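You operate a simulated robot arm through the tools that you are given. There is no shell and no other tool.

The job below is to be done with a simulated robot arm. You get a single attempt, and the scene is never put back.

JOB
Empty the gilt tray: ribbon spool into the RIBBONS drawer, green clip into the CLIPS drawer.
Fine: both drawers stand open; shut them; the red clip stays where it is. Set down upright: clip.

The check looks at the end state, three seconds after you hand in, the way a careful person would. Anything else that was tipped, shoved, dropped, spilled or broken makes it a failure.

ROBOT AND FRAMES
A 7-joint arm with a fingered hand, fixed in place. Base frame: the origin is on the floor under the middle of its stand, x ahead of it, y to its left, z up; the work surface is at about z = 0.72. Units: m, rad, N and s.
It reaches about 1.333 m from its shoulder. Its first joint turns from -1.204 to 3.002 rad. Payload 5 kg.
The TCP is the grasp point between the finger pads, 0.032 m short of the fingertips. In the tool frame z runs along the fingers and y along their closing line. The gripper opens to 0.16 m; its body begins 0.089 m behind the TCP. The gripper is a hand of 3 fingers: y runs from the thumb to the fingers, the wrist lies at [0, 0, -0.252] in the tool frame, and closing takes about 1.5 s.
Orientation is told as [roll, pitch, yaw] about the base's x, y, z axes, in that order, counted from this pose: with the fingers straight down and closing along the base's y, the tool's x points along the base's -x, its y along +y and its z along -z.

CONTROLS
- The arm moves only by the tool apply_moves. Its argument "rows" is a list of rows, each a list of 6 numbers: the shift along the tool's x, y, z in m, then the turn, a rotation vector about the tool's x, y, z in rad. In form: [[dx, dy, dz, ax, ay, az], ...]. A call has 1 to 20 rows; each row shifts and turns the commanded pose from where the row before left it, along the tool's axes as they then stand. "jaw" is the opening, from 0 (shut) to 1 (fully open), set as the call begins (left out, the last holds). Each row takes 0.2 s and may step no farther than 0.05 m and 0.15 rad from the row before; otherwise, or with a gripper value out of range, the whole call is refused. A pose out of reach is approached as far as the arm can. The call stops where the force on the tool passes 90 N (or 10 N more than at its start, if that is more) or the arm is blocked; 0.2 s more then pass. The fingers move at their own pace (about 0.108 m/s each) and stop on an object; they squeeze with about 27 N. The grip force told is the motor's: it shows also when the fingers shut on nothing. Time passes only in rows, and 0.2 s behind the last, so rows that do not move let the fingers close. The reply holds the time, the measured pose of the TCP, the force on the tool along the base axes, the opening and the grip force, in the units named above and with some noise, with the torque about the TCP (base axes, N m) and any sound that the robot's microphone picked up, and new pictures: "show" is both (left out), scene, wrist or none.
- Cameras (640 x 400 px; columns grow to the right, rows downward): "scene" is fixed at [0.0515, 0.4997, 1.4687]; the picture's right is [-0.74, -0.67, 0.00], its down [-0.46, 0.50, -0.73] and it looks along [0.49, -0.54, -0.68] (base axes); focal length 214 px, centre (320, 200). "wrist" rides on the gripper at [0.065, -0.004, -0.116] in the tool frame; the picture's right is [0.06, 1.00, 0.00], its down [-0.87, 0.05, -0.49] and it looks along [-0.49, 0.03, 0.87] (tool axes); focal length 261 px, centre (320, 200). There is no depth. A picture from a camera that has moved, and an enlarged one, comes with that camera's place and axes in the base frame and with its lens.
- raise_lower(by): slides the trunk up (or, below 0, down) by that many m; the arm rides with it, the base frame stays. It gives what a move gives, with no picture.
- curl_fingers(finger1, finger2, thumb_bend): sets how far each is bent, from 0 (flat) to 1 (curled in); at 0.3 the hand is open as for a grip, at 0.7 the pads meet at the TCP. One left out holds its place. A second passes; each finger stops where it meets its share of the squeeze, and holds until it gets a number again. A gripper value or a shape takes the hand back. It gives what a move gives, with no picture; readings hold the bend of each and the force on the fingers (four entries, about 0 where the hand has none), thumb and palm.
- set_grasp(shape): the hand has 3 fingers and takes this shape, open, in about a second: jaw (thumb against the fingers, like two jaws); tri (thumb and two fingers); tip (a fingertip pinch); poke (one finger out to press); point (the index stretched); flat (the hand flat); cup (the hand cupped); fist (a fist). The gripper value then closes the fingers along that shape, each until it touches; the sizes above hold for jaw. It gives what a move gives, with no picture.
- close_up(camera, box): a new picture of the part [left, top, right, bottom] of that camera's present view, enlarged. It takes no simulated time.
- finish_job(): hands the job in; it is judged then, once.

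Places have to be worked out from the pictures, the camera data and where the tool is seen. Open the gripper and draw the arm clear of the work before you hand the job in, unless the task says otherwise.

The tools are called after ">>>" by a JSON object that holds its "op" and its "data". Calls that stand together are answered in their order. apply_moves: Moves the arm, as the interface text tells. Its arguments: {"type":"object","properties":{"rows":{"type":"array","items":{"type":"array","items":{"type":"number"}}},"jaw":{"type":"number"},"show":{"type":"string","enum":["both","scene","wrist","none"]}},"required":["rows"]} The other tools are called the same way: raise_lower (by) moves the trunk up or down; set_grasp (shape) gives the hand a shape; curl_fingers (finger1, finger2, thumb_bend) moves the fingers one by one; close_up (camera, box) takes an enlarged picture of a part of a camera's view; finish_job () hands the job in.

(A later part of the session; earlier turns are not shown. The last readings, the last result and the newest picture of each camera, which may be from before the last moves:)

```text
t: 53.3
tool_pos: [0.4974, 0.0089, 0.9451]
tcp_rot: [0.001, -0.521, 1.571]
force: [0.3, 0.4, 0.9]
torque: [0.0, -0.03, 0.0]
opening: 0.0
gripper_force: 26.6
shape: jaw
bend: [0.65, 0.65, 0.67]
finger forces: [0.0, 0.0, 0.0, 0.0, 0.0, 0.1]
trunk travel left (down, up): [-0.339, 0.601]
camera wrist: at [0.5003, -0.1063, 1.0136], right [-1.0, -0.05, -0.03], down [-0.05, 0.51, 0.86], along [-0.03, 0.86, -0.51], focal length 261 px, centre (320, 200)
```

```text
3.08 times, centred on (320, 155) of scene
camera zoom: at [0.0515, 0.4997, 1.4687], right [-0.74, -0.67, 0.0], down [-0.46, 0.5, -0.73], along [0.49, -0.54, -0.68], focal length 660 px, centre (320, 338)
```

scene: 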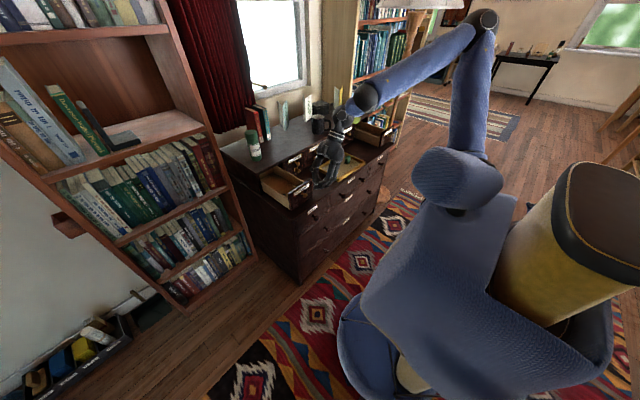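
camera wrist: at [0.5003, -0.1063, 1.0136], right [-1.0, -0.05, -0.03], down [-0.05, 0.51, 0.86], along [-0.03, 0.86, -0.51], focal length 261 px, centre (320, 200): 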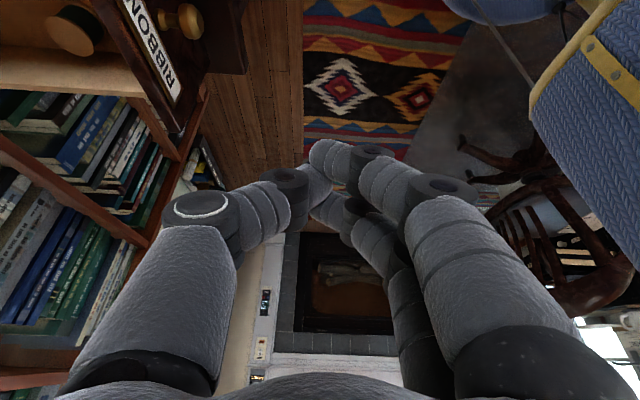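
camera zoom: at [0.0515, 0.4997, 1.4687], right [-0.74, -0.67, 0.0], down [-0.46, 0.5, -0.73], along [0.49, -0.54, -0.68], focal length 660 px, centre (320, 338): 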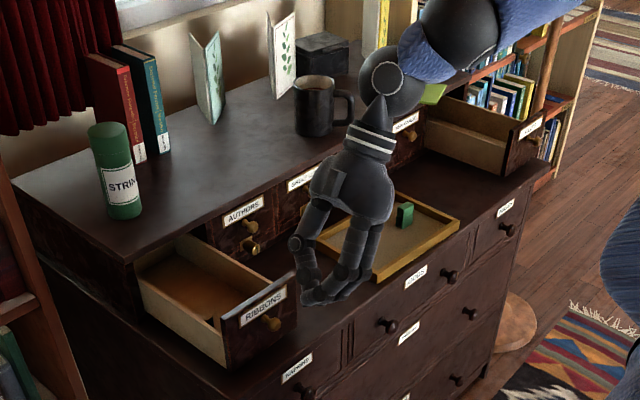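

The panel's front is at x ≈ 0.621, and its knob tip at about (0.588, −0.004, 0.805). I'll back off slightly to x ≈ 0.485 and lower by the trunk so the thumb knuckle is level with the knob.

>>> {"op": "apply_moves", "data": {"rows": [[0.0078, 0.012, -0.0045, 0, 0, 0], [0, 0, 0, 0, 0, 0]], "show": "none"}}

>>> {"op": "raise_lower", "data": {"by": -0.1}}

>>> {"op": "raise_lower", "data": {"by": -0.047}}

>>> {"op": "apply_moves", "data": {"rows": [[0, 0, 0, 0, 0, 0]], "show": "both"}}

>>> {"op": "close_up", "data": {"camera": "scene", "box": [260, 120, 360, 220]}}

```text
t: 53.9
tool_pos: [0.4838, 0.0012, 0.9458]
tcp_rot: [0.0, -0.521, 1.569]
force: [-0.5, 0.0, 0.4]
torque: [-0.03, 0.0, -0.02]
opening: 0.0
gripper_force: 26.7
shape: jaw
bend: [0.65, 0.65, 0.67]
finger forces: [0.0, 0.0, 0.0, 0.0, 0.0, 0.0]
trunk travel left (down, up): [-0.339, 0.601]
```

```text
t: 55.3
tool_pos: [0.4842, 0.0013, 0.8454]
tcp_rot: [-0.001, -0.52, 1.572]
force: [0.2, -0.3, -0.3]
torque: [-0.01, 0.0, 0.02]
opening: 0.0001
gripper_force: 27.3
shape: jaw
bend: [0.65, 0.65, 0.67]
finger forces: [0.0, 0.0, 0.1, 0.1, 0.0, 0.1]
trunk travel left (down, up): [-0.239, 0.701]
```

```text
t: 56.1
tool_pos: [0.4847, 0.0017, 0.7975]
tcp_rot: [0.001, -0.519, 1.571]
force: [0.9, -0.7, 0.0]
torque: [-0.03, -0.02, -0.01]
opening: 0.0
gripper_force: 27.0
shape: jaw
bend: [0.65, 0.65, 0.67]
finger forces: [0.1, 0.1, 0.0, 0.0, 0.1, 0.0]
trunk travel left (down, up): [-0.192, 0.748]
```

```text
t: 56.5
tool_pos: [0.4853, 0.0025, 0.7981]
tcp_rot: [-0.001, -0.52, 1.569]
force: [0.7, 0.4, 1.1]
torque: [0.02, 0.01, -0.01]
opening: 0.0001
gripper_force: 26.7
shape: jaw
bend: [0.65, 0.65, 0.67]
finger forces: [0.0, 0.0, 0.1, 0.0, 0.0, 0.0]
trunk travel left (down, up): [-0.192, 0.748]
camera wrist: at [0.4885, -0.1138, 0.8664], right [-1.0, -0.05, -0.03], down [-0.05, 0.51, 0.86], along [-0.03, 0.86, -0.51], focal length 261 px, centre (320, 200)
```

scene: 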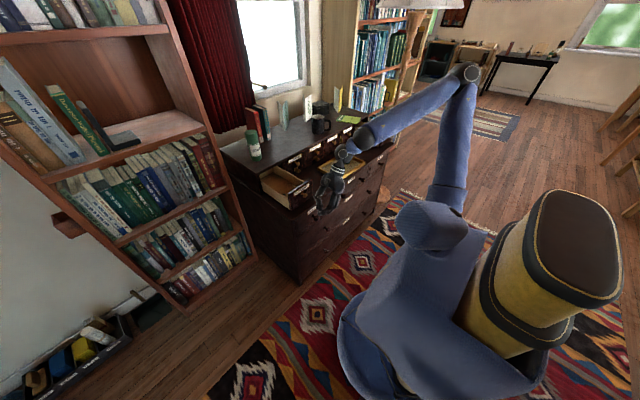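
wrist: 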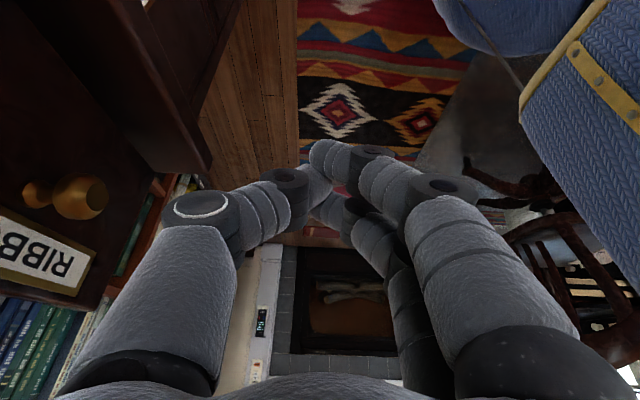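

```text
4.00 times, centred on (310, 170) of scene
camera zoom: at [0.0515, 0.4997, 1.4687], right [-0.74, -0.67, 0.0], down [-0.46, 0.5, -0.73], along [0.49, -0.54, -0.68], focal length 858 px, centre (360, 320)
```

zoom: 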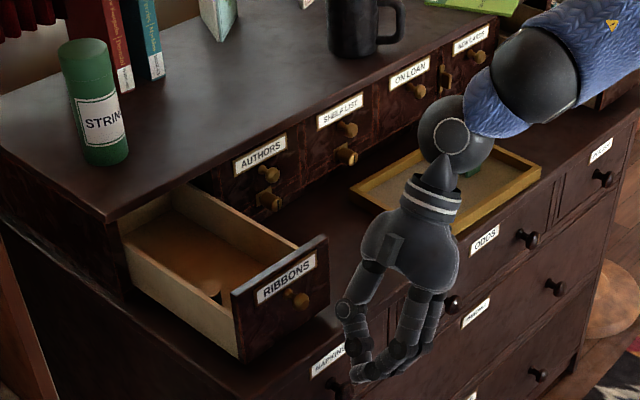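

The thumb knuckle (≈(0.541, −0.003, 0.807)) lines up with the knob (≈(0.597, −0.004, 0.807)). I'll move +x slowly until contact.

>>> {"op": "apply_moves", "data": {"rows": [[0, -0.008, 0, 0, 0, 0], [0, -0.008, 0, 0, 0, 0], [0, -0.005, 0, 0, 0, 0], [0, -0.005, 0, 0, 0, 0], [0, -0.005, 0, 0, 0, 0], [0, -0.005, 0, 0, 0, 0], [0, 0, 0, 0, 0, 0]], "show": "wrist"}}

>>> {"op": "close_up", "data": {"camera": "scene", "box": [260, 140, 340, 210]}}

```text
t: 58.1
tool_pos: [0.5216, 0.0007, 0.7984]
tcp_rot: [0.0, -0.52, 1.569]
force: [-0.4, 0.1, -0.5]
torque: [-0.01, 0.01, 0.0]
opening: 0.0
gripper_force: 27.0
shape: jaw
bend: [0.65, 0.65, 0.67]
finger forces: [0.1, 0.0, 0.1, 0.0, 0.0, 0.0]
trunk travel left (down, up): [-0.192, 0.748]
camera wrist: at [0.5255, -0.1143, 0.8667], right [-1.0, -0.05, -0.03], down [-0.05, 0.51, 0.86], along [-0.03, 0.86, -0.51], focal length 261 px, centre (320, 200)
```

wrist: 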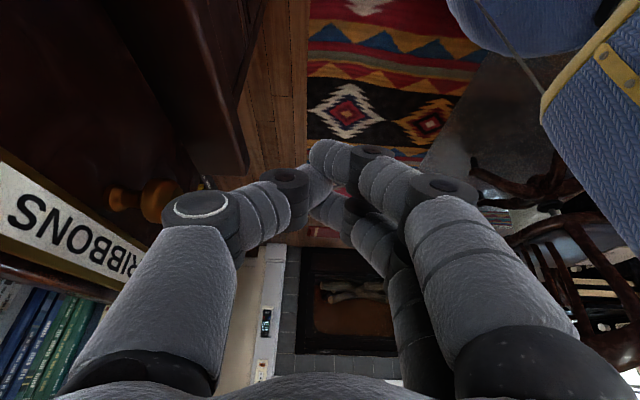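

```text
5.71 times, centred on (300, 175) of scene
camera zoom: at [0.0515, 0.4997, 1.4687], right [-0.74, -0.67, 0.0], down [-0.46, 0.5, -0.73], along [0.49, -0.54, -0.68], focal length 1226 px, centre (434, 343)
```

zoom: 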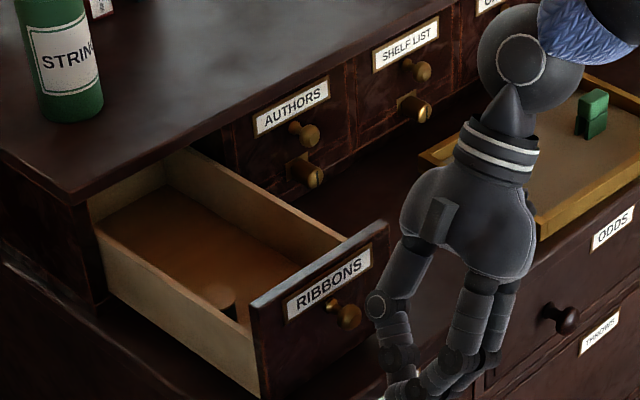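

About to touch the knob. I'll keep pushing slowly at about 3 cm/s and watch the force.

>>> {"op": "apply_moves", "data": {"rows": [[0, -0.004, 0, 0, 0, 0], [0, -0.004, 0, 0, 0, 0], [0, -0.005, 0, 0, 0, 0], [0, -0.006, 0, 0, 0, 0], [0, -0.006, 0, 0, 0, 0], [0, -0.005, 0, 0, 0, 0], [0, -0.004, 0, 0, 0, 0]], "show": "wrist"}}

>>> {"op": "close_up", "data": {"camera": "scene", "box": [260, 140, 340, 210]}}

```text
t: 59.8
tool_pos: [0.557, 0.0005, 0.7975]
tcp_rot: [0.001, -0.519, 1.569]
force: [-0.5, -0.3, 0.0]
torque: [0.0, -0.03, -0.04]
opening: 0.0001
gripper_force: 27.1
shape: jaw
bend: [0.65, 0.65, 0.67]
finger forces: [0.0, 0.0, 0.0, 0.1, 0.5, 0.1]
trunk travel left (down, up): [-0.192, 0.748]
camera wrist: at [0.5588, -0.1145, 0.8667], right [-1.0, -0.05, -0.03], down [-0.05, 0.51, 0.86], along [-0.03, 0.86, -0.51], focal length 261 px, centre (320, 200)
```

wrist: 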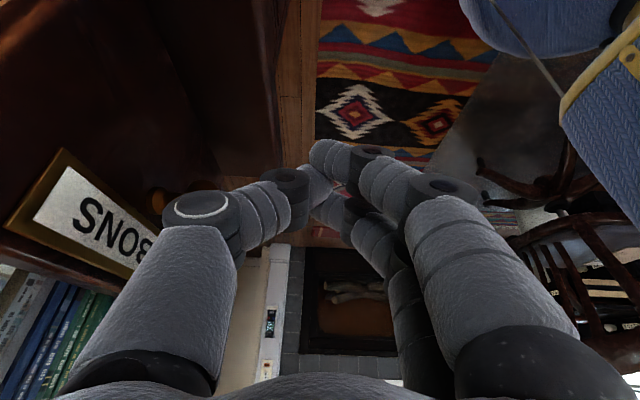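

```text
5.71 times, centred on (300, 175) of scene
camera zoom: at [0.0515, 0.4997, 1.4687], right [-0.74, -0.67, 0.0], down [-0.46, 0.5, -0.73], along [0.49, -0.54, -0.68], focal length 1226 px, centre (434, 343)
```

zoom: 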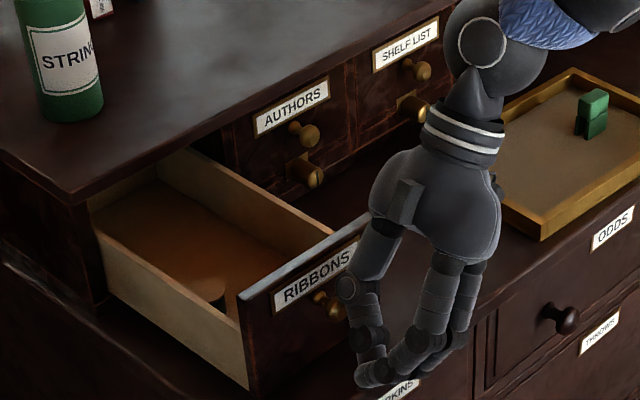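

The drawer slides easily and the spool stays upright. I'll continue pushing gently.

>>> {"op": "apply_moves", "data": {"rows": [[0, -0.004, 0, 0, 0, 0], [0, -0.006, 0, 0, 0, 0], [0, -0.007, 0, 0, 0, 0], [0, -0.007, 0, 0, 0, 0], [0, -0.007, 0, 0, 0, 0], [0, -0.007, 0, 0, 0, 0], [0, -0.007, 0, 0, 0, 0], [0, -0.006, 0, 0, 0, 0], [0, -0.004, 0, 0, 0, 0], [0, -0.002, 0, 0, 0, 0]], "show": "wrist"}}

>>> {"op": "close_up", "data": {"camera": "scene", "box": [260, 140, 340, 210]}}

```text
t: 62.0
tool_pos: [0.6121, 0.0017, 0.7983]
tcp_rot: [0.0, -0.52, 1.57]
force: [-0.9, 0.4, 0.7]
torque: [0.0, -0.01, -0.06]
opening: 0.0
gripper_force: 26.9
shape: jaw
bend: [0.65, 0.65, 0.67]
finger forces: [0.0, 0.0, 0.0, 0.0, 0.8, 0.1]
trunk travel left (down, up): [-0.192, 0.748]
camera wrist: at [0.6158, -0.114, 0.8664], right [-1.0, -0.05, -0.03], down [-0.05, 0.51, 0.86], along [-0.03, 0.86, -0.51], focal length 261 px, centre (320, 200)
```

wrist: 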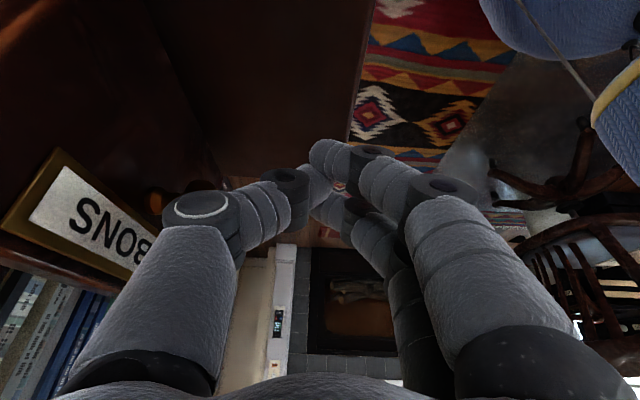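

```text
5.71 times, centred on (300, 175) of scene
camera zoom: at [0.0515, 0.4997, 1.4687], right [-0.74, -0.67, 0.0], down [-0.46, 0.5, -0.73], along [0.49, -0.54, -0.68], focal length 1226 px, centre (434, 343)
```

zoom: 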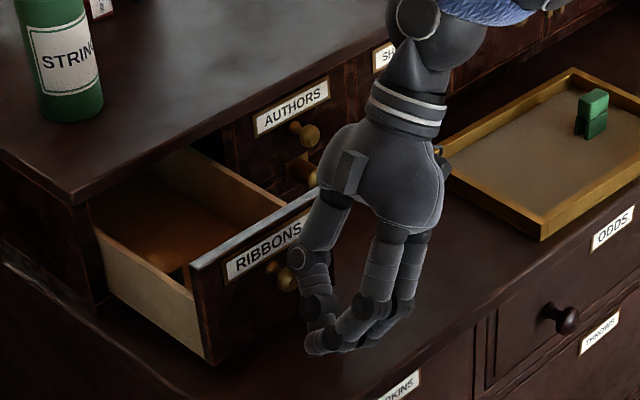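

Panel is now near x ≈ 0.72; closed should be about x ≈ 0.83 like its neighbours. I'll continue another ~7 cm.

>>> {"op": "apply_moves", "data": {"rows": [[0, -0.004, 0, 0, 0, 0], [0, -0.006, 0, 0, 0, 0], [0, -0.007, 0, 0, 0, 0], [0, -0.007, 0, 0, 0, 0], [0, -0.007, 0, 0, 0, 0], [0, -0.007, 0, 0, 0, 0], [0, -0.007, 0, 0, 0, 0], [0, -0.007, 0, 0, 0, 0], [0, -0.007, 0, 0, 0, 0], [0, -0.005, 0, 0, 0, 0], [0, -0.003, 0, 0, 0, 0]], "show": "wrist"}}

>>> {"op": "close_up", "data": {"camera": "scene", "box": [240, 130, 330, 200]}}

```text
t: 64.3
tool_pos: [0.6781, 0.0001, 0.7975]
tcp_rot: [0.0, -0.52, 1.571]
force: [-0.7, -1.0, 0.4]
torque: [0.02, -0.04, -0.02]
opening: 0.0001
gripper_force: 27.2
shape: jaw
bend: [0.65, 0.65, 0.67]
finger forces: [0.0, 0.1, 0.0, 0.0, 0.9, 0.0]
trunk travel left (down, up): [-0.192, 0.748]
camera wrist: at [0.6823, -0.1138, 0.8663], right [-1.0, -0.05, -0.03], down [-0.05, 0.51, 0.86], along [-0.03, 0.86, -0.51], focal length 261 px, centre (320, 200)
```

wrist: 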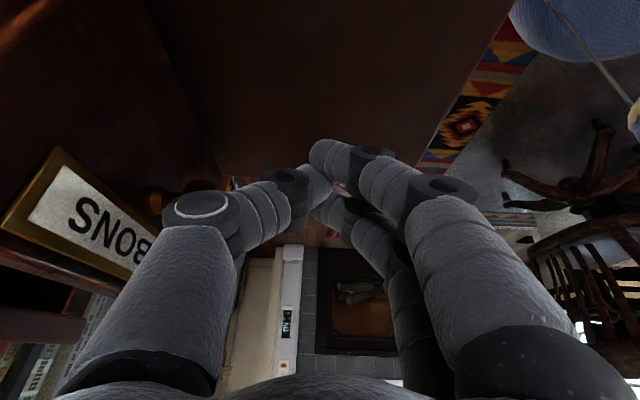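

```text
5.71 times, centred on (285, 165) of scene
camera zoom: at [0.0515, 0.4997, 1.4687], right [-0.74, -0.67, 0.0], down [-0.46, 0.5, -0.73], along [0.49, -0.54, -0.68], focal length 1226 px, centre (520, 400)
```

zoom: 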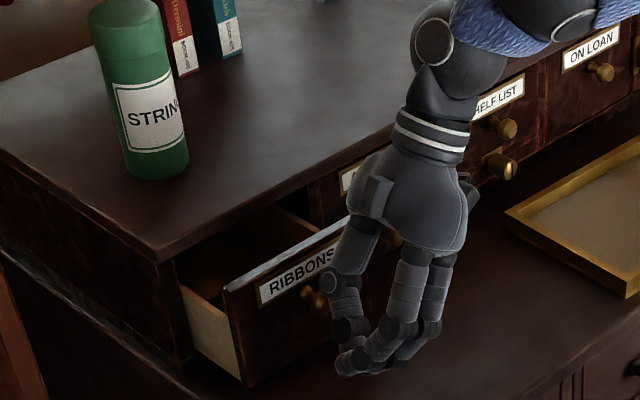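

About 4–5 cm of travel seems left. I'll push another 3 cm, then smaller steps watching force.

>>> {"op": "apply_moves", "data": {"rows": [[0, -0.003, 0, 0, 0, 0], [0, -0.005, 0, 0, 0, 0], [0, -0.006, 0, 0, 0, 0], [0, -0.006, 0, 0, 0, 0], [0, -0.005, 0, 0, 0, 0], [0, -0.003, 0, 0, 0, 0], [0, -0.002, 0, 0, 0, 0]], "show": "wrist"}}

>>> {"op": "close_up", "data": {"camera": "scene", "box": [240, 130, 330, 200]}}

```text
t: 66.0
tool_pos: [0.7082, 0.0023, 0.7965]
tcp_rot: [-0.001, -0.52, 1.568]
force: [-0.8, -0.7, -0.1]
torque: [-0.02, -0.03, -0.01]
opening: 0.0001
gripper_force: 27.2
shape: jaw
bend: [0.65, 0.65, 0.67]
finger forces: [0.0, 0.0, 0.1, 0.0, 0.8, 0.0]
trunk travel left (down, up): [-0.192, 0.748]
camera wrist: at [0.713, -0.114, 0.866], right [-1.0, -0.05, -0.03], down [-0.05, 0.51, 0.86], along [-0.03, 0.86, -0.51], focal length 261 px, centre (320, 200)
```

wrist: 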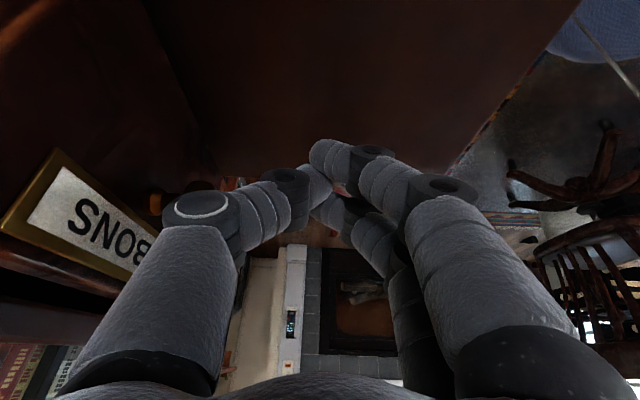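

```text
5.71 times, centred on (285, 165) of scene
camera zoom: at [0.0515, 0.4997, 1.4687], right [-0.74, -0.67, 0.0], down [-0.46, 0.5, -0.73], along [0.49, -0.54, -0.68], focal length 1226 px, centre (520, 400)
```

zoom: 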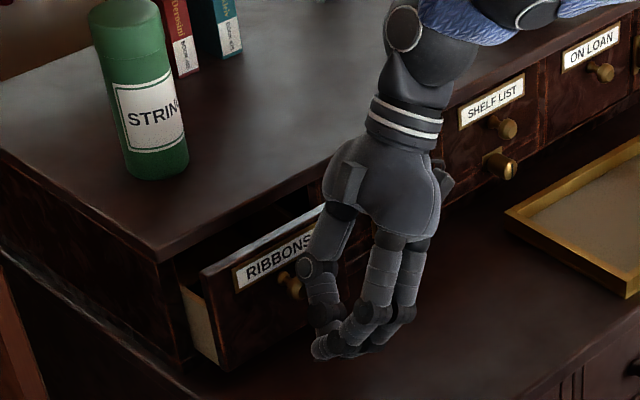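

The panel still stands out about 2–3 cm. I'll push 1.5 cm, then finish in 2–3 mm steps.

>>> {"op": "apply_moves", "data": {"rows": [[0, -0.003, 0, 0, 0, 0], [0, -0.004, 0, 0, 0, 0], [0, -0.004, 0, 0, 0, 0], [0, -0.003, 0, 0, 0, 0], [0, -0.002, 0, 0, 0, 0], [0, 0, 0, 0, 0, 0]], "show": "wrist"}}

>>> {"op": "close_up", "data": {"camera": "scene", "box": [240, 130, 330, 200]}}

```text
t: 67.3
tool_pos: [0.7258, 0.0006, 0.798]
tcp_rot: [0.001, -0.52, 1.57]
force: [-1.1, -1.0, 1.1]
torque: [-0.02, -0.07, 0.0]
opening: 0.0
gripper_force: 27.8
shape: jaw
bend: [0.65, 0.65, 0.67]
finger forces: [0.1, 0.1, 0.1, 0.0, 1.7, 0.0]
trunk travel left (down, up): [-0.192, 0.748]
camera wrist: at [0.7287, -0.1142, 0.8661], right [-1.0, -0.05, -0.03], down [-0.05, 0.51, 0.86], along [-0.03, 0.86, -0.51], focal length 261 px, centre (320, 200)
```

wrist: 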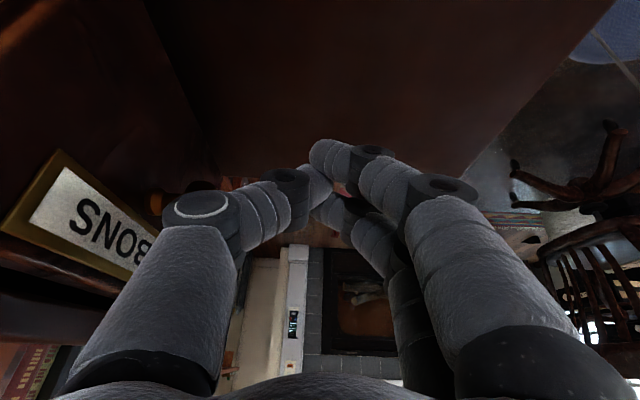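

```text
5.71 times, centred on (285, 165) of scene
camera zoom: at [0.0515, 0.4997, 1.4687], right [-0.74, -0.67, 0.0], down [-0.46, 0.5, -0.73], along [0.49, -0.54, -0.68], focal length 1226 px, centre (520, 400)
```

zoom: 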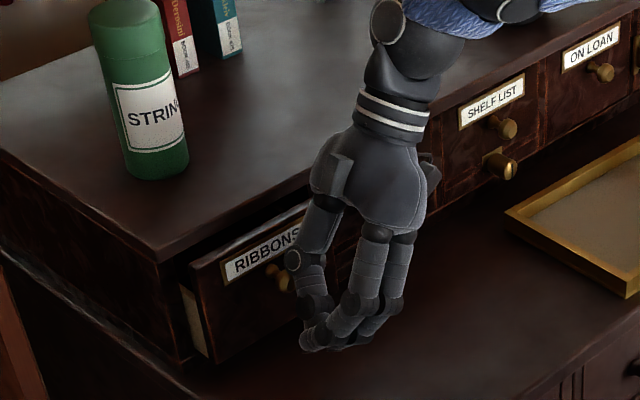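

Roughly 1–1.5 cm remains. I'll continue in 3 mm steps.

>>> {"op": "apply_moves", "data": {"rows": [[0, -0.003, 0, 0, 0, 0], [0, -0.003, 0, 0, 0, 0], [0, -0.003, 0, 0, 0, 0], [0, 0, 0, 0, 0, 0]], "show": "none"}}

>>> {"op": "close_up", "data": {"camera": "scene", "box": [240, 140, 310, 195]}}

>>> {"op": "close_up", "data": {"camera": "wrist", "box": [0, 130, 200, 400]}}

```text
t: 68.3
tool_pos: [0.7344, 0.0004, 0.7965]
tcp_rot: [0.0, -0.52, 1.569]
force: [0.4, 0.1, -0.8]
torque: [-0.02, 0.0, -0.03]
opening: 0.0002
gripper_force: 26.2
shape: jaw
bend: [0.65, 0.65, 0.67]
finger forces: [0.1, 0.0, 0.0, 0.1, 0.2, 0.0]
trunk travel left (down, up): [-0.192, 0.748]
```

```text
7.27 times, centred on (275, 168) of scene
camera zoom: at [0.0515, 0.4997, 1.4687], right [-0.74, -0.67, 0.0], down [-0.46, 0.5, -0.73], along [0.49, -0.54, -0.68], focal length 1560 px, centre (647, 436)
```

zoom: 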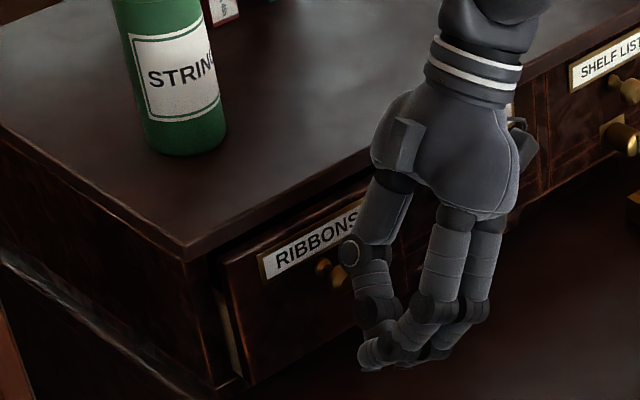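

```text
1.48 times, centred on (100, 265) of wrist
camera zoom: at [0.7376, -0.1141, 0.866], right [-1.0, -0.05, -0.03], down [-0.05, 0.51, 0.86], along [-0.03, 0.86, -0.51], focal length 386 px, centre (646, 104)
```

zoom: 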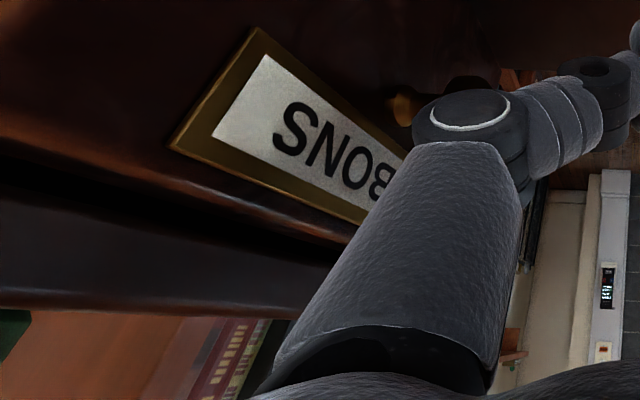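

A thin strip of the drawer's side still shows, so about 1 cm remains. I'll keep going in small steps.

>>> {"op": "apply_moves", "data": {"rows": [[0, -0.002, 0, 0, 0, 0], [0, -0.002, 0, 0, 0, 0], [0, -0.002, 0, 0, 0, 0], [0, 0, 0, 0, 0, 0]], "show": "none"}}

>>> {"op": "close_up", "data": {"camera": "scene", "box": [240, 140, 310, 195]}}

```text
t: 69.3
tool_pos: [0.7408, 0.0015, 0.797]
tcp_rot: [0.002, -0.519, 1.57]
force: [-0.5, -1.3, 0.8]
torque: [0.01, -0.04, -0.06]
opening: 0.0001
gripper_force: 26.2
shape: jaw
bend: [0.65, 0.65, 0.67]
finger forces: [0.0, 0.0, 0.0, 0.1, 1.5, 0.0]
trunk travel left (down, up): [-0.192, 0.748]
```

```text
7.27 times, centred on (275, 168) of scene
camera zoom: at [0.0515, 0.4997, 1.4687], right [-0.74, -0.67, 0.0], down [-0.46, 0.5, -0.73], along [0.49, -0.54, -0.68], focal length 1560 px, centre (647, 436)
```

zoom: 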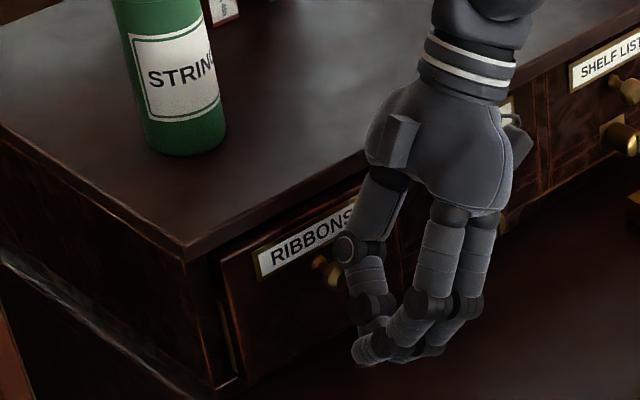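

Slightly more to go: the side strip is now just a thin line. I'll push 2 mm at a time.

>>> {"op": "apply_moves", "data": {"rows": [[0, -0.002, 0, 0, 0, 0], [0, -0.002, 0, 0, 0, 0], [0, 0, 0, 0, 0, 0]], "show": "none"}}

>>> {"op": "apply_moves", "data": {"rows": [[0, -0.002, 0, 0, 0, 0], [0, -0.001, 0, 0, 0, 0], [0, 0, 0, 0, 0, 0]], "show": "none"}}

>>> {"op": "close_up", "data": {"camera": "scene", "box": [240, 140, 310, 195]}}

>>> {"op": "close_up", "data": {"camera": "wrist", "box": [0, 130, 200, 400]}}

```text
t: 70.2
tool_pos: [0.744, 0.0009, 0.7988]
tcp_rot: [-0.001, -0.518, 1.569]
force: [-1.0, 0.0, 1.2]
torque: [0.01, -0.05, -0.03]
opening: 0.0
gripper_force: 26.9
shape: jaw
bend: [0.65, 0.65, 0.67]
finger forces: [0.1, 0.0, 0.0, 0.2, 0.8, 0.1]
trunk travel left (down, up): [-0.192, 0.748]
```

```text
t: 71.0
tool_pos: [0.747, 0.0011, 0.7986]
tcp_rot: [0.0, -0.519, 1.57]
force: [0.5, -0.4, 0.6]
torque: [0.0, -0.06, -0.04]
opening: 0.0
gripper_force: 26.3
shape: jaw
bend: [0.65, 0.65, 0.67]
finger forces: [0.0, 0.0, 0.0, 0.0, 1.2, 0.0]
trunk travel left (down, up): [-0.192, 0.748]
```

```text
7.27 times, centred on (275, 168) of scene
camera zoom: at [0.0515, 0.4997, 1.4687], right [-0.74, -0.67, 0.0], down [-0.46, 0.5, -0.73], along [0.49, -0.54, -0.68], focal length 1560 px, centre (647, 436)
```

zoom: 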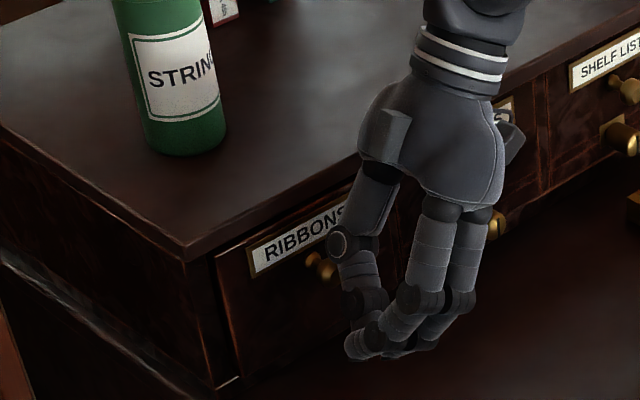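

```text
1.48 times, centred on (100, 265) of wrist
camera zoom: at [0.7505, -0.1138, 0.8673], right [-1.0, -0.05, -0.03], down [-0.05, 0.51, 0.86], along [-0.03, 0.86, -0.51], focal length 386 px, centre (646, 104)
```

zoom: 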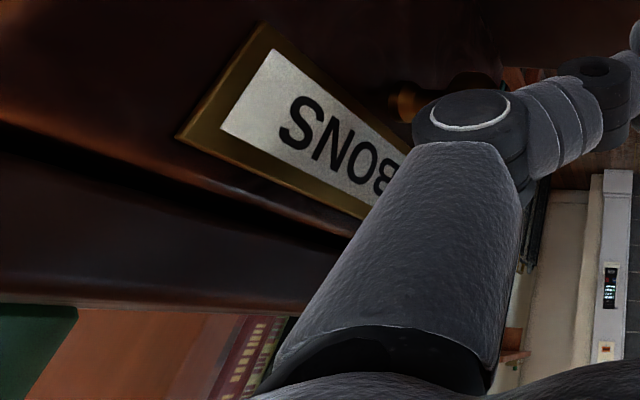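

Nearly flush now. I'll continue by 1–2 mm and look for the end stop in the force.

>>> {"op": "apply_moves", "data": {"rows": [[0, -0.002, 0, 0, 0, 0], [0, -0.001, 0, 0, 0, 0], [0, 0, 0, 0, 0, 0]], "show": "none"}}

>>> {"op": "apply_moves", "data": {"rows": [[0, -0.002, 0, 0, 0, 0], [0, -0.001, 0, 0, 0, 0], [0, 0, 0, 0, 0, 0]], "show": "none"}}

>>> {"op": "close_up", "data": {"camera": "scene", "box": [240, 140, 310, 195]}}

>>> {"op": "close_up", "data": {"camera": "wrist", "box": [0, 130, 200, 400]}}

```text
t: 71.8
tool_pos: [0.7511, 0.0028, 0.7973]
tcp_rot: [-0.001, -0.52, 1.567]
force: [-1.1, -1.1, 0.5]
torque: [0.02, -0.07, -0.06]
opening: 0.0
gripper_force: 27.3
shape: jaw
bend: [0.65, 0.65, 0.67]
finger forces: [0.0, 0.0, 0.0, 0.0, 1.6, 0.0]
trunk travel left (down, up): [-0.192, 0.748]
```

```text
t: 72.5
tool_pos: [0.7534, 0.0022, 0.798]
tcp_rot: [-0.001, -0.519, 1.57]
force: [-0.7, -1.0, 0.0]
torque: [0.01, -0.05, -0.02]
opening: 0.0
gripper_force: 26.8
shape: jaw
bend: [0.65, 0.65, 0.67]
finger forces: [0.1, 0.1, 0.1, 0.1, 1.1, 0.0]
trunk travel left (down, up): [-0.192, 0.748]
```

```text
7.27 times, centred on (275, 168) of scene
camera zoom: at [0.0515, 0.4997, 1.4687], right [-0.74, -0.67, 0.0], down [-0.46, 0.5, -0.73], along [0.49, -0.54, -0.68], focal length 1560 px, centre (647, 436)
```

zoom: 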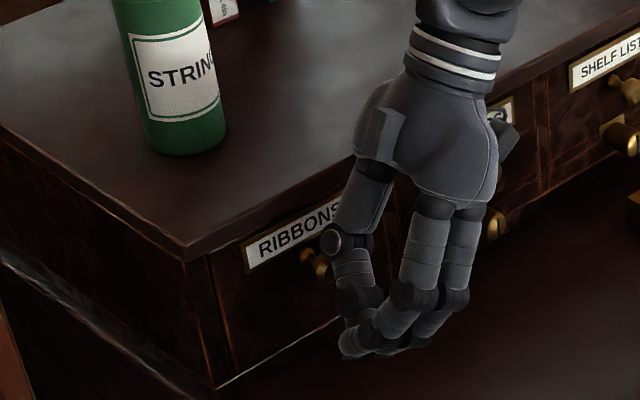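

```text
1.48 times, centred on (100, 265) of wrist
camera zoom: at [0.7565, -0.1136, 0.8665], right [-1.0, -0.05, -0.03], down [-0.05, 0.51, 0.86], along [-0.03, 0.86, -0.51], focal length 386 px, centre (646, 104)
```

zoom: 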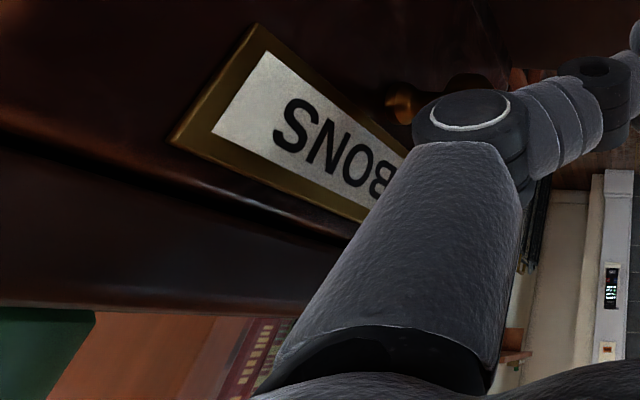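

The label's offset from the top edge compared with SHELF LIST suggests roughly 5–10 mm remain. I'll continue in small steps, watching for thumb contact with the cabinet's top edge.

>>> {"op": "apply_moves", "data": {"rows": [[0, -0.001, 0, 0, 0, 0], [0, -0.001, 0, 0, 0, 0], [0, 0, 0, 0, 0, 0]], "show": "none"}}

>>> {"op": "apply_moves", "data": {"rows": [[0, -0.001, 0, 0, 0, 0], [0, -0.001, 0, 0, 0, 0], [0, 0, 0, 0, 0, 0]], "show": "none"}}

>>> {"op": "close_up", "data": {"camera": "scene", "box": [240, 140, 310, 195]}}

```text
t: 73.3
tool_pos: [0.7551, 0.0008, 0.7979]
tcp_rot: [-0.001, -0.521, 1.571]
force: [-0.4, -1.0, 1.4]
torque: [0.0, -0.07, -0.06]
opening: 0.0003
gripper_force: 27.2
shape: jaw
bend: [0.65, 0.65, 0.67]
finger forces: [0.0, 0.0, 0.0, 0.1, 1.2, 0.0]
trunk travel left (down, up): [-0.192, 0.748]
```

```text
t: 74.2
tool_pos: [0.756, 0.0023, 0.7995]
tcp_rot: [0.002, -0.519, 1.57]
force: [-5.2, -1.0, 0.9]
torque: [0.0, -0.15, -0.09]
opening: 0.0
gripper_force: 27.1
shape: jaw
bend: [0.65, 0.65, 0.67]
finger forces: [0.0, 0.0, 0.0, 0.0, 5.5, 0.0]
trunk travel left (down, up): [-0.192, 0.748]
```

```text
7.27 times, centred on (275, 168) of scene
camera zoom: at [0.0515, 0.4997, 1.4687], right [-0.74, -0.67, 0.0], down [-0.46, 0.5, -0.73], along [0.49, -0.54, -0.68], focal length 1560 px, centre (647, 436)
```

zoom: 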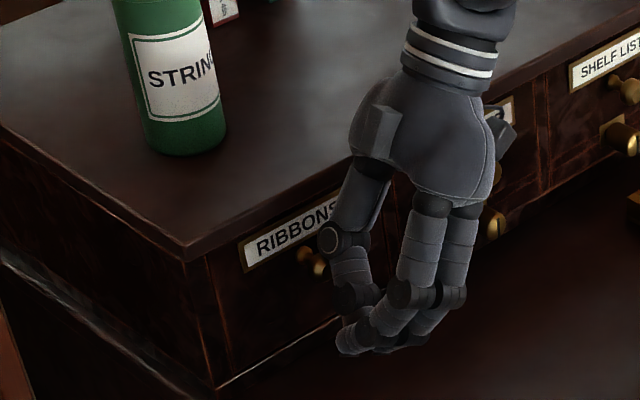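

Force rose to 5 N at the knob's height (by the torque), so this is likely the drawer's end stop. I'll push 2 mm more to confirm.

>>> {"op": "apply_moves", "data": {"rows": [[0, -0.001, 0, 0, 0, 0], [0, -0.001, 0, 0, 0, 0], [0, 0, 0, 0, 0, 0]], "show": "none"}}

>>> {"op": "close_up", "data": {"camera": "scene", "box": [240, 140, 310, 195]}}

```text
t: 75.0
tool_pos: [0.7573, 0.0012, 0.7982]
tcp_rot: [0.0, -0.52, 1.57]
force: [-13.8, -2.6, 4.7]
torque: [0.01, -0.48, -0.25]
opening: 0.0
gripper_force: 26.4
shape: jaw
bend: [0.65, 0.65, 0.67]
finger forces: [0.1, 0.0, 0.0, 0.0, 14.7, 0.0]
trunk travel left (down, up): [-0.192, 0.748]
```

```text
7.27 times, centred on (275, 168) of scene
camera zoom: at [0.0515, 0.4997, 1.4687], right [-0.74, -0.67, 0.0], down [-0.46, 0.5, -0.73], along [0.49, -0.54, -0.68], focal length 1560 px, centre (647, 436)
```

zoom: 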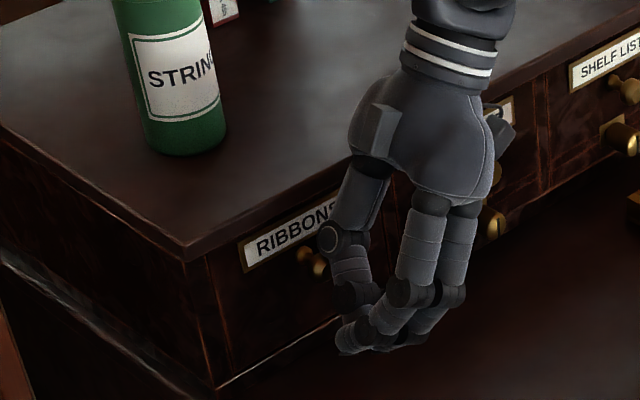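

A firm stop (14 N). I'll back away from the knob and check whether the drawer is flush with its neighbours.

>>> {"op": "apply_moves", "data": {"rows": [[0, 0.005, 0, 0, 0, 0], [0, 0.015, 0, 0, 0, 0], [0, 0.03, 0, 0, 0, 0], [0, 0.03, 0, 0, 0, 0], [0, 0.03, 0, 0, 0, 0], [0, 0, 0, 0, 0, 0]], "show": "wrist"}}

>>> {"op": "close_up", "data": {"camera": "scene", "box": [240, 110, 360, 200]}}

>>> {"op": "close_up", "data": {"camera": "scene", "box": [250, 140, 310, 190]}}

```text
t: 76.3
tool_pos: [0.6485, 0.0009, 0.7984]
tcp_rot: [0.001, -0.521, 1.57]
force: [-0.2, -0.2, 0.0]
torque: [-0.03, 0.04, -0.01]
opening: 0.0001
gripper_force: 26.9
shape: jaw
bend: [0.65, 0.65, 0.67]
finger forces: [0.0, 0.0, 0.1, 0.0, 0.0, 0.1]
trunk travel left (down, up): [-0.192, 0.748]
camera wrist: at [0.6524, -0.1145, 0.8666], right [-1.0, -0.05, -0.03], down [-0.05, 0.51, 0.86], along [-0.03, 0.86, -0.51], focal length 261 px, centre (320, 200)
```

wrist: 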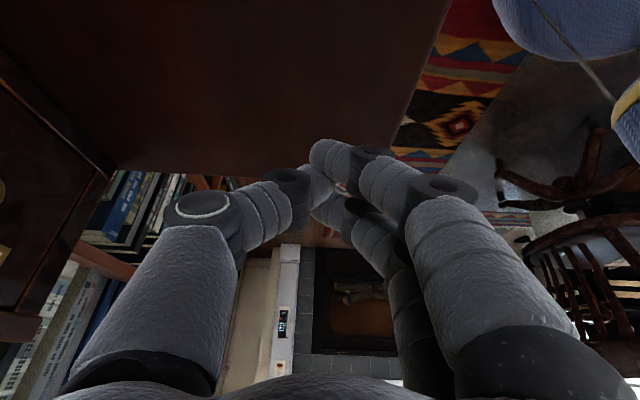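

```text
4.44 times, centred on (300, 155) of scene
camera zoom: at [0.0515, 0.4997, 1.4687], right [-0.74, -0.67, 0.0], down [-0.46, 0.5, -0.73], along [0.49, -0.54, -0.68], focal length 953 px, centre (409, 400)
```

zoom: 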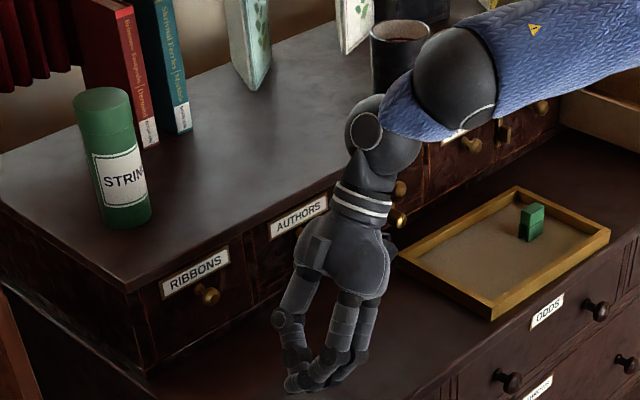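

```text
8.00 times, centred on (280, 165) of scene
camera zoom: at [0.0515, 0.4997, 1.4687], right [-0.74, -0.67, 0.0], down [-0.46, 0.5, -0.73], along [0.49, -0.54, -0.68], focal length 1716 px, centre (640, 480)
```

zoom: 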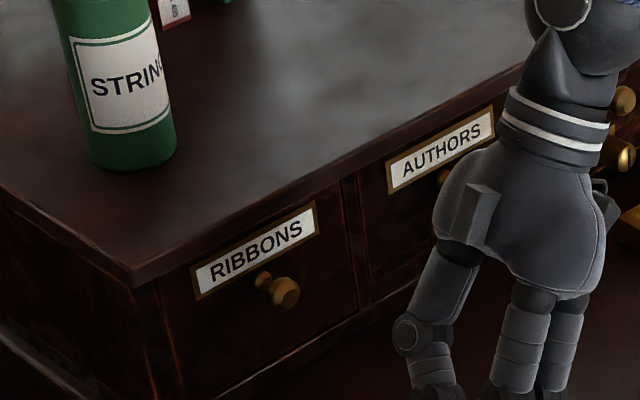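

The drawer looks shut. I'll zoom in more to check flushness against AUTHORS.

>>> {"op": "close_up", "data": {"camera": "scene", "box": [266, 155, 306, 185]}}

>>> {"op": "close_up", "data": {"camera": "scene", "box": [260, 165, 290, 195]}}

```text
13.33 times, centred on (286, 170) of scene
camera zoom: at [0.0515, 0.4997, 1.4687], right [-0.74, -0.67, 0.0], down [-0.46, 0.5, -0.73], along [0.49, -0.54, -0.68], focal length 2860 px, centre (773, 600)
```

zoom: 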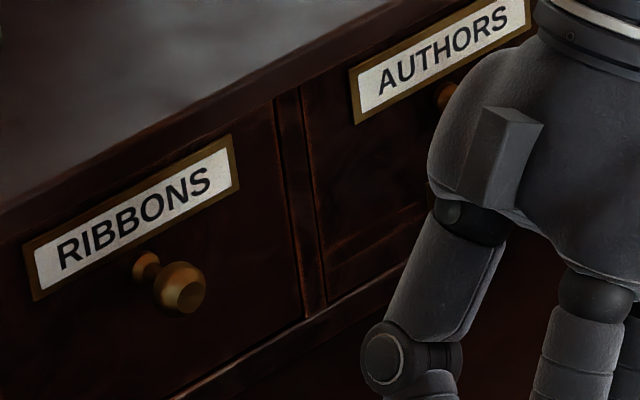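

```text
13.33 times, centred on (275, 180) of scene
camera zoom: at [0.0515, 0.4997, 1.4687], right [-0.74, -0.67, 0.0], down [-0.46, 0.5, -0.73], along [0.49, -0.54, -0.68], focal length 2860 px, centre (920, 467)
```

zoom: 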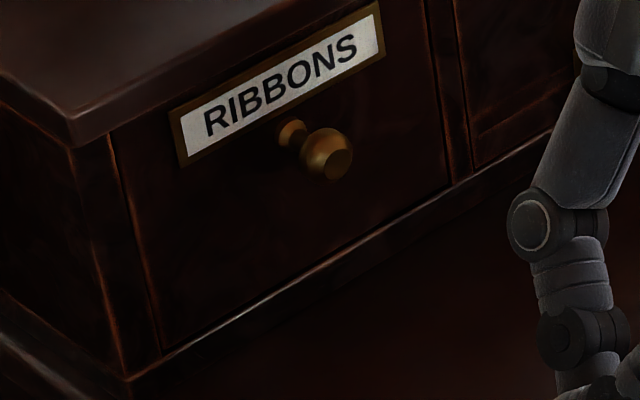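

RIBBONS is flush and shut. Next the clip: I'll raise the trunk by 0.2 so the hand clears everything, then go to −y over the tray.

>>> {"op": "raise_lower", "data": {"by": 0.2}}

>>> {"op": "apply_moves", "data": {"rows": [[0.026, 0, -0.015, 0, 0, 0], [0.039, 0, -0.0224, 0, 0, 0], [0.039, 0, -0.0224, 0, 0, 0], [0.039, 0, -0.0224, 0, 0, 0], [0.039, 0, -0.0224, 0, 0, 0], [0.039, 0, -0.0224, 0, 0, 0], [0.039, 0, -0.0224, 0, 0, 0], [0.039, 0, -0.0224, 0, 0, 0], [0, 0, 0, 0, 0, 0]], "show": "both"}}

```text
t: 78.5
tool_pos: [0.6493, 0.0013, 0.9979]
tcp_rot: [0.001, -0.52, 1.569]
force: [0.3, 0.4, -0.8]
torque: [0.03, -0.02, 0.02]
opening: 0.0001
gripper_force: 27.0
shape: jaw
bend: [0.65, 0.65, 0.67]
finger forces: [0.0, 0.0, 0.0, 0.0, 0.0, 0.1]
trunk travel left (down, up): [-0.392, 0.548]
```

```text
t: 80.5
tool_pos: [0.6499, -0.3436, 0.9961]
tcp_rot: [0.0, -0.52, 1.569]
force: [-0.6, 0.3, 0.4]
torque: [0.04, -0.01, 0.01]
opening: 0.0002
gripper_force: 27.2
shape: jaw
bend: [0.65, 0.65, 0.67]
finger forces: [0.0, 0.1, 0.1, 0.0, 0.1, 0.1]
trunk travel left (down, up): [-0.392, 0.548]
camera wrist: at [0.6539, -0.4593, 1.0646], right [-1.0, -0.05, -0.03], down [-0.05, 0.51, 0.86], along [-0.03, 0.86, -0.51], focal length 261 px, centre (320, 200)
```

scene: 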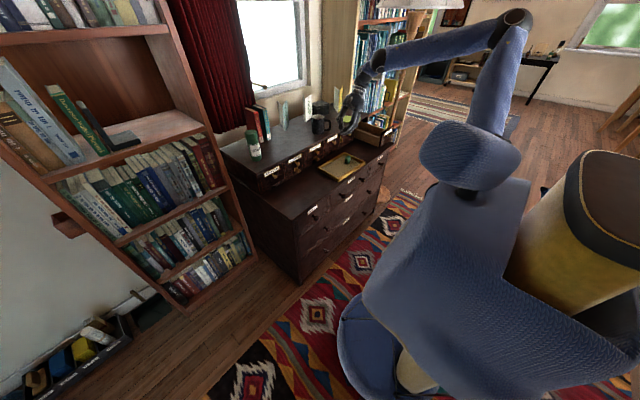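
wrist: 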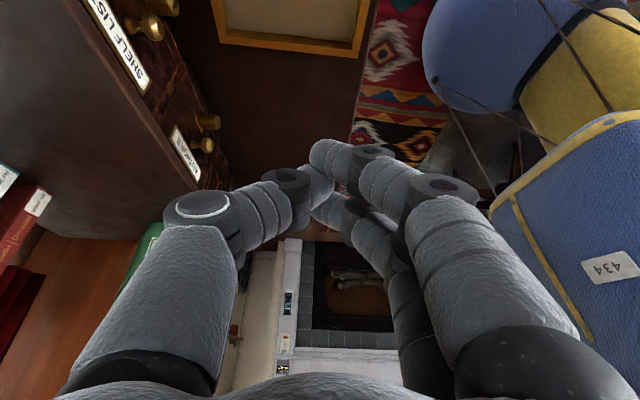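

Now I'll remove the tilt (hand straight down) here, and then look at what the "tip" pinch shape looks like, since a slimmer pinch would suit the drawer.

>>> {"op": "apply_moves", "data": {"rows": [[0, 0, 0, 0, 0.13, 0], [0, 0, 0, 0, 0.13, 0], [0, 0, 0, 0, 0.13, 0], [0, 0, 0, 0, 0.13, 0], [0, 0, 0, 0, 0, 0]], "show": "none"}}

>>> {"op": "set_grasp", "data": {"shape": "tip"}}

>>> {"op": "apply_moves", "data": {"rows": [[0, 0, 0, 0, 0, 0]], "show": "both"}}

>>> {"op": "close_up", "data": {"camera": "scene", "box": [310, 60, 400, 160]}}

```text
t: 81.7
tool_pos: [0.6497, -0.344, 0.9971]
tcp_rot: [0.0, 0.002, 1.569]
force: [-0.3, 0.5, -0.2]
torque: [0.03, 0.03, 0.0]
opening: 0.0
gripper_force: 26.9
shape: jaw
bend: [0.65, 0.65, 0.67]
finger forces: [0.0, 0.0, 0.0, 0.1, 0.0, 0.1]
trunk travel left (down, up): [-0.392, 0.548]
```

```text
t: 82.6
tool_pos: [0.6496, -0.3447, 0.997]
tcp_rot: [-0.001, 0.0, 1.569]
force: [-0.2, -0.5, -0.2]
torque: [-0.03, 0.01, -0.06]
opening: 0.1598
gripper_force: 0.1
shape: tip
bend: [0.3, 0.3, 0.3]
finger forces: [0.1, 0.1, 0.0, 0.1, 0.0, 0.0]
trunk travel left (down, up): [-0.392, 0.548]
```

```text
t: 83.0
tool_pos: [0.6494, -0.3447, 0.9975]
tcp_rot: [0.001, 0.002, 1.569]
force: [-0.4, -0.2, -0.7]
torque: [0.0, 0.01, 0.01]
opening: 0.16
gripper_force: 0.0
shape: tip
bend: [0.3, 0.3, 0.3]
finger forces: [0.0, 0.0, 0.0, 0.1, 0.0, 0.0]
trunk travel left (down, up): [-0.392, 0.548]
camera wrist: at [0.653, -0.4106, 1.114], right [-1.0, -0.06, 0.0], down [-0.05, 0.87, 0.49], along [-0.03, 0.49, -0.87], focal length 261 px, centre (320, 200)
```

scene: 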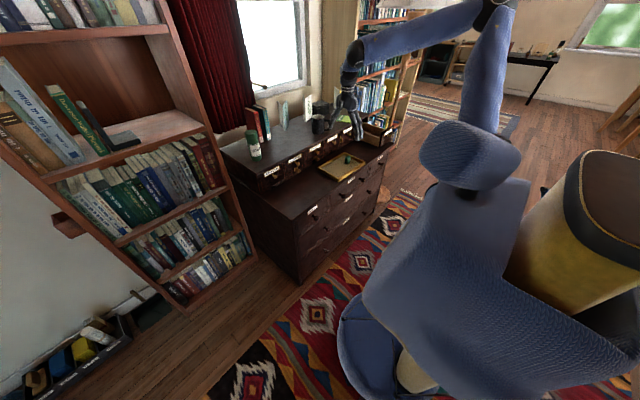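
wrist: 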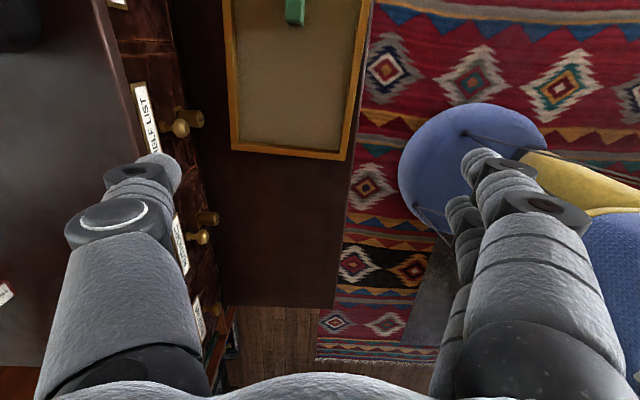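

```text
4.00 times, centred on (355, 110) of scene
camera zoom: at [0.0515, 0.4997, 1.4687], right [-0.74, -0.67, 0.0], down [-0.46, 0.5, -0.73], along [0.49, -0.54, -0.68], focal length 858 px, centre (180, 560)
```

zoom: 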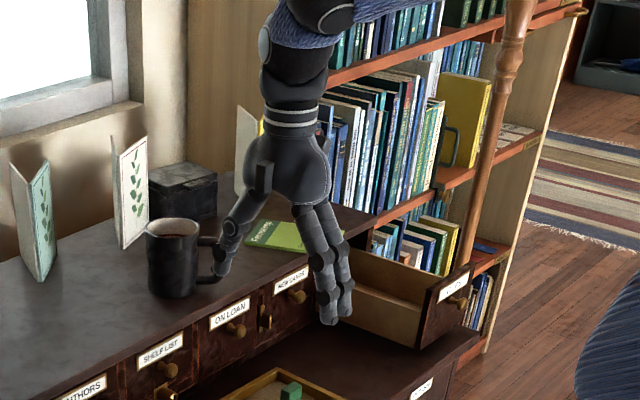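

Full opening looks similar to jaw; I'll close it to about 0.15 to see how wide the knuckles are in this shape.

>>> {"op": "apply_moves", "data": {"rows": [[0, 0, 0, 0, 0, 0], [0, 0, 0, 0, 0, 0], [0, 0, 0, 0, 0, 0], [0, 0, 0, 0, 0, 0], [0, 0, 0, 0, 0, 0], [0, 0, 0, 0, 0, 0]], "jaw": 0.13, "show": "wrist"}}

>>> {"op": "close_up", "data": {"camera": "scene", "box": [310, 60, 400, 160]}}

```text
t: 84.4
tool_pos: [0.6495, -0.3439, 0.9977]
tcp_rot: [0.001, 0.001, 1.569]
force: [0.2, 0.6, -0.4]
torque: [-0.04, -0.03, 0.02]
opening: 0.0212
gripper_force: 0.1
shape: tip
bend: [0.72, 0.72, 0.7]
finger forces: [0.0, 0.0, 0.1, 0.0, 0.0, 0.0]
trunk travel left (down, up): [-0.392, 0.548]
camera wrist: at [0.6531, -0.4106, 1.114], right [-1.0, -0.06, 0.0], down [-0.05, 0.87, 0.49], along [-0.03, 0.49, -0.87], focal length 261 px, centre (320, 200)
```

wrist: 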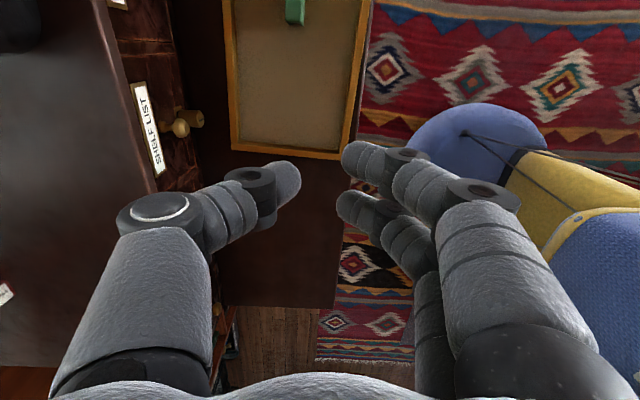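

```text
4.00 times, centred on (355, 110) of scene
camera zoom: at [0.0515, 0.4997, 1.4687], right [-0.74, -0.67, 0.0], down [-0.46, 0.5, -0.73], along [0.49, -0.54, -0.68], focal length 858 px, centre (180, 560)
```

zoom: 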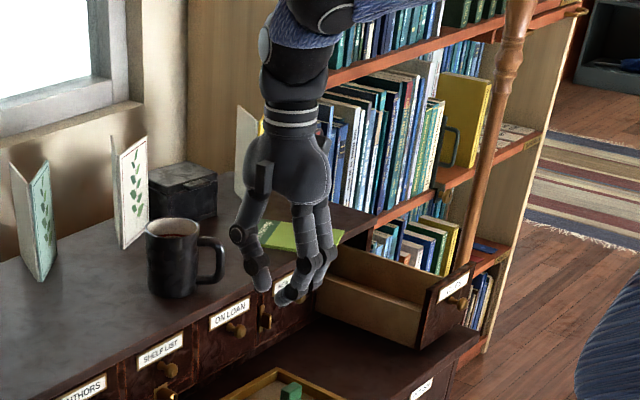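

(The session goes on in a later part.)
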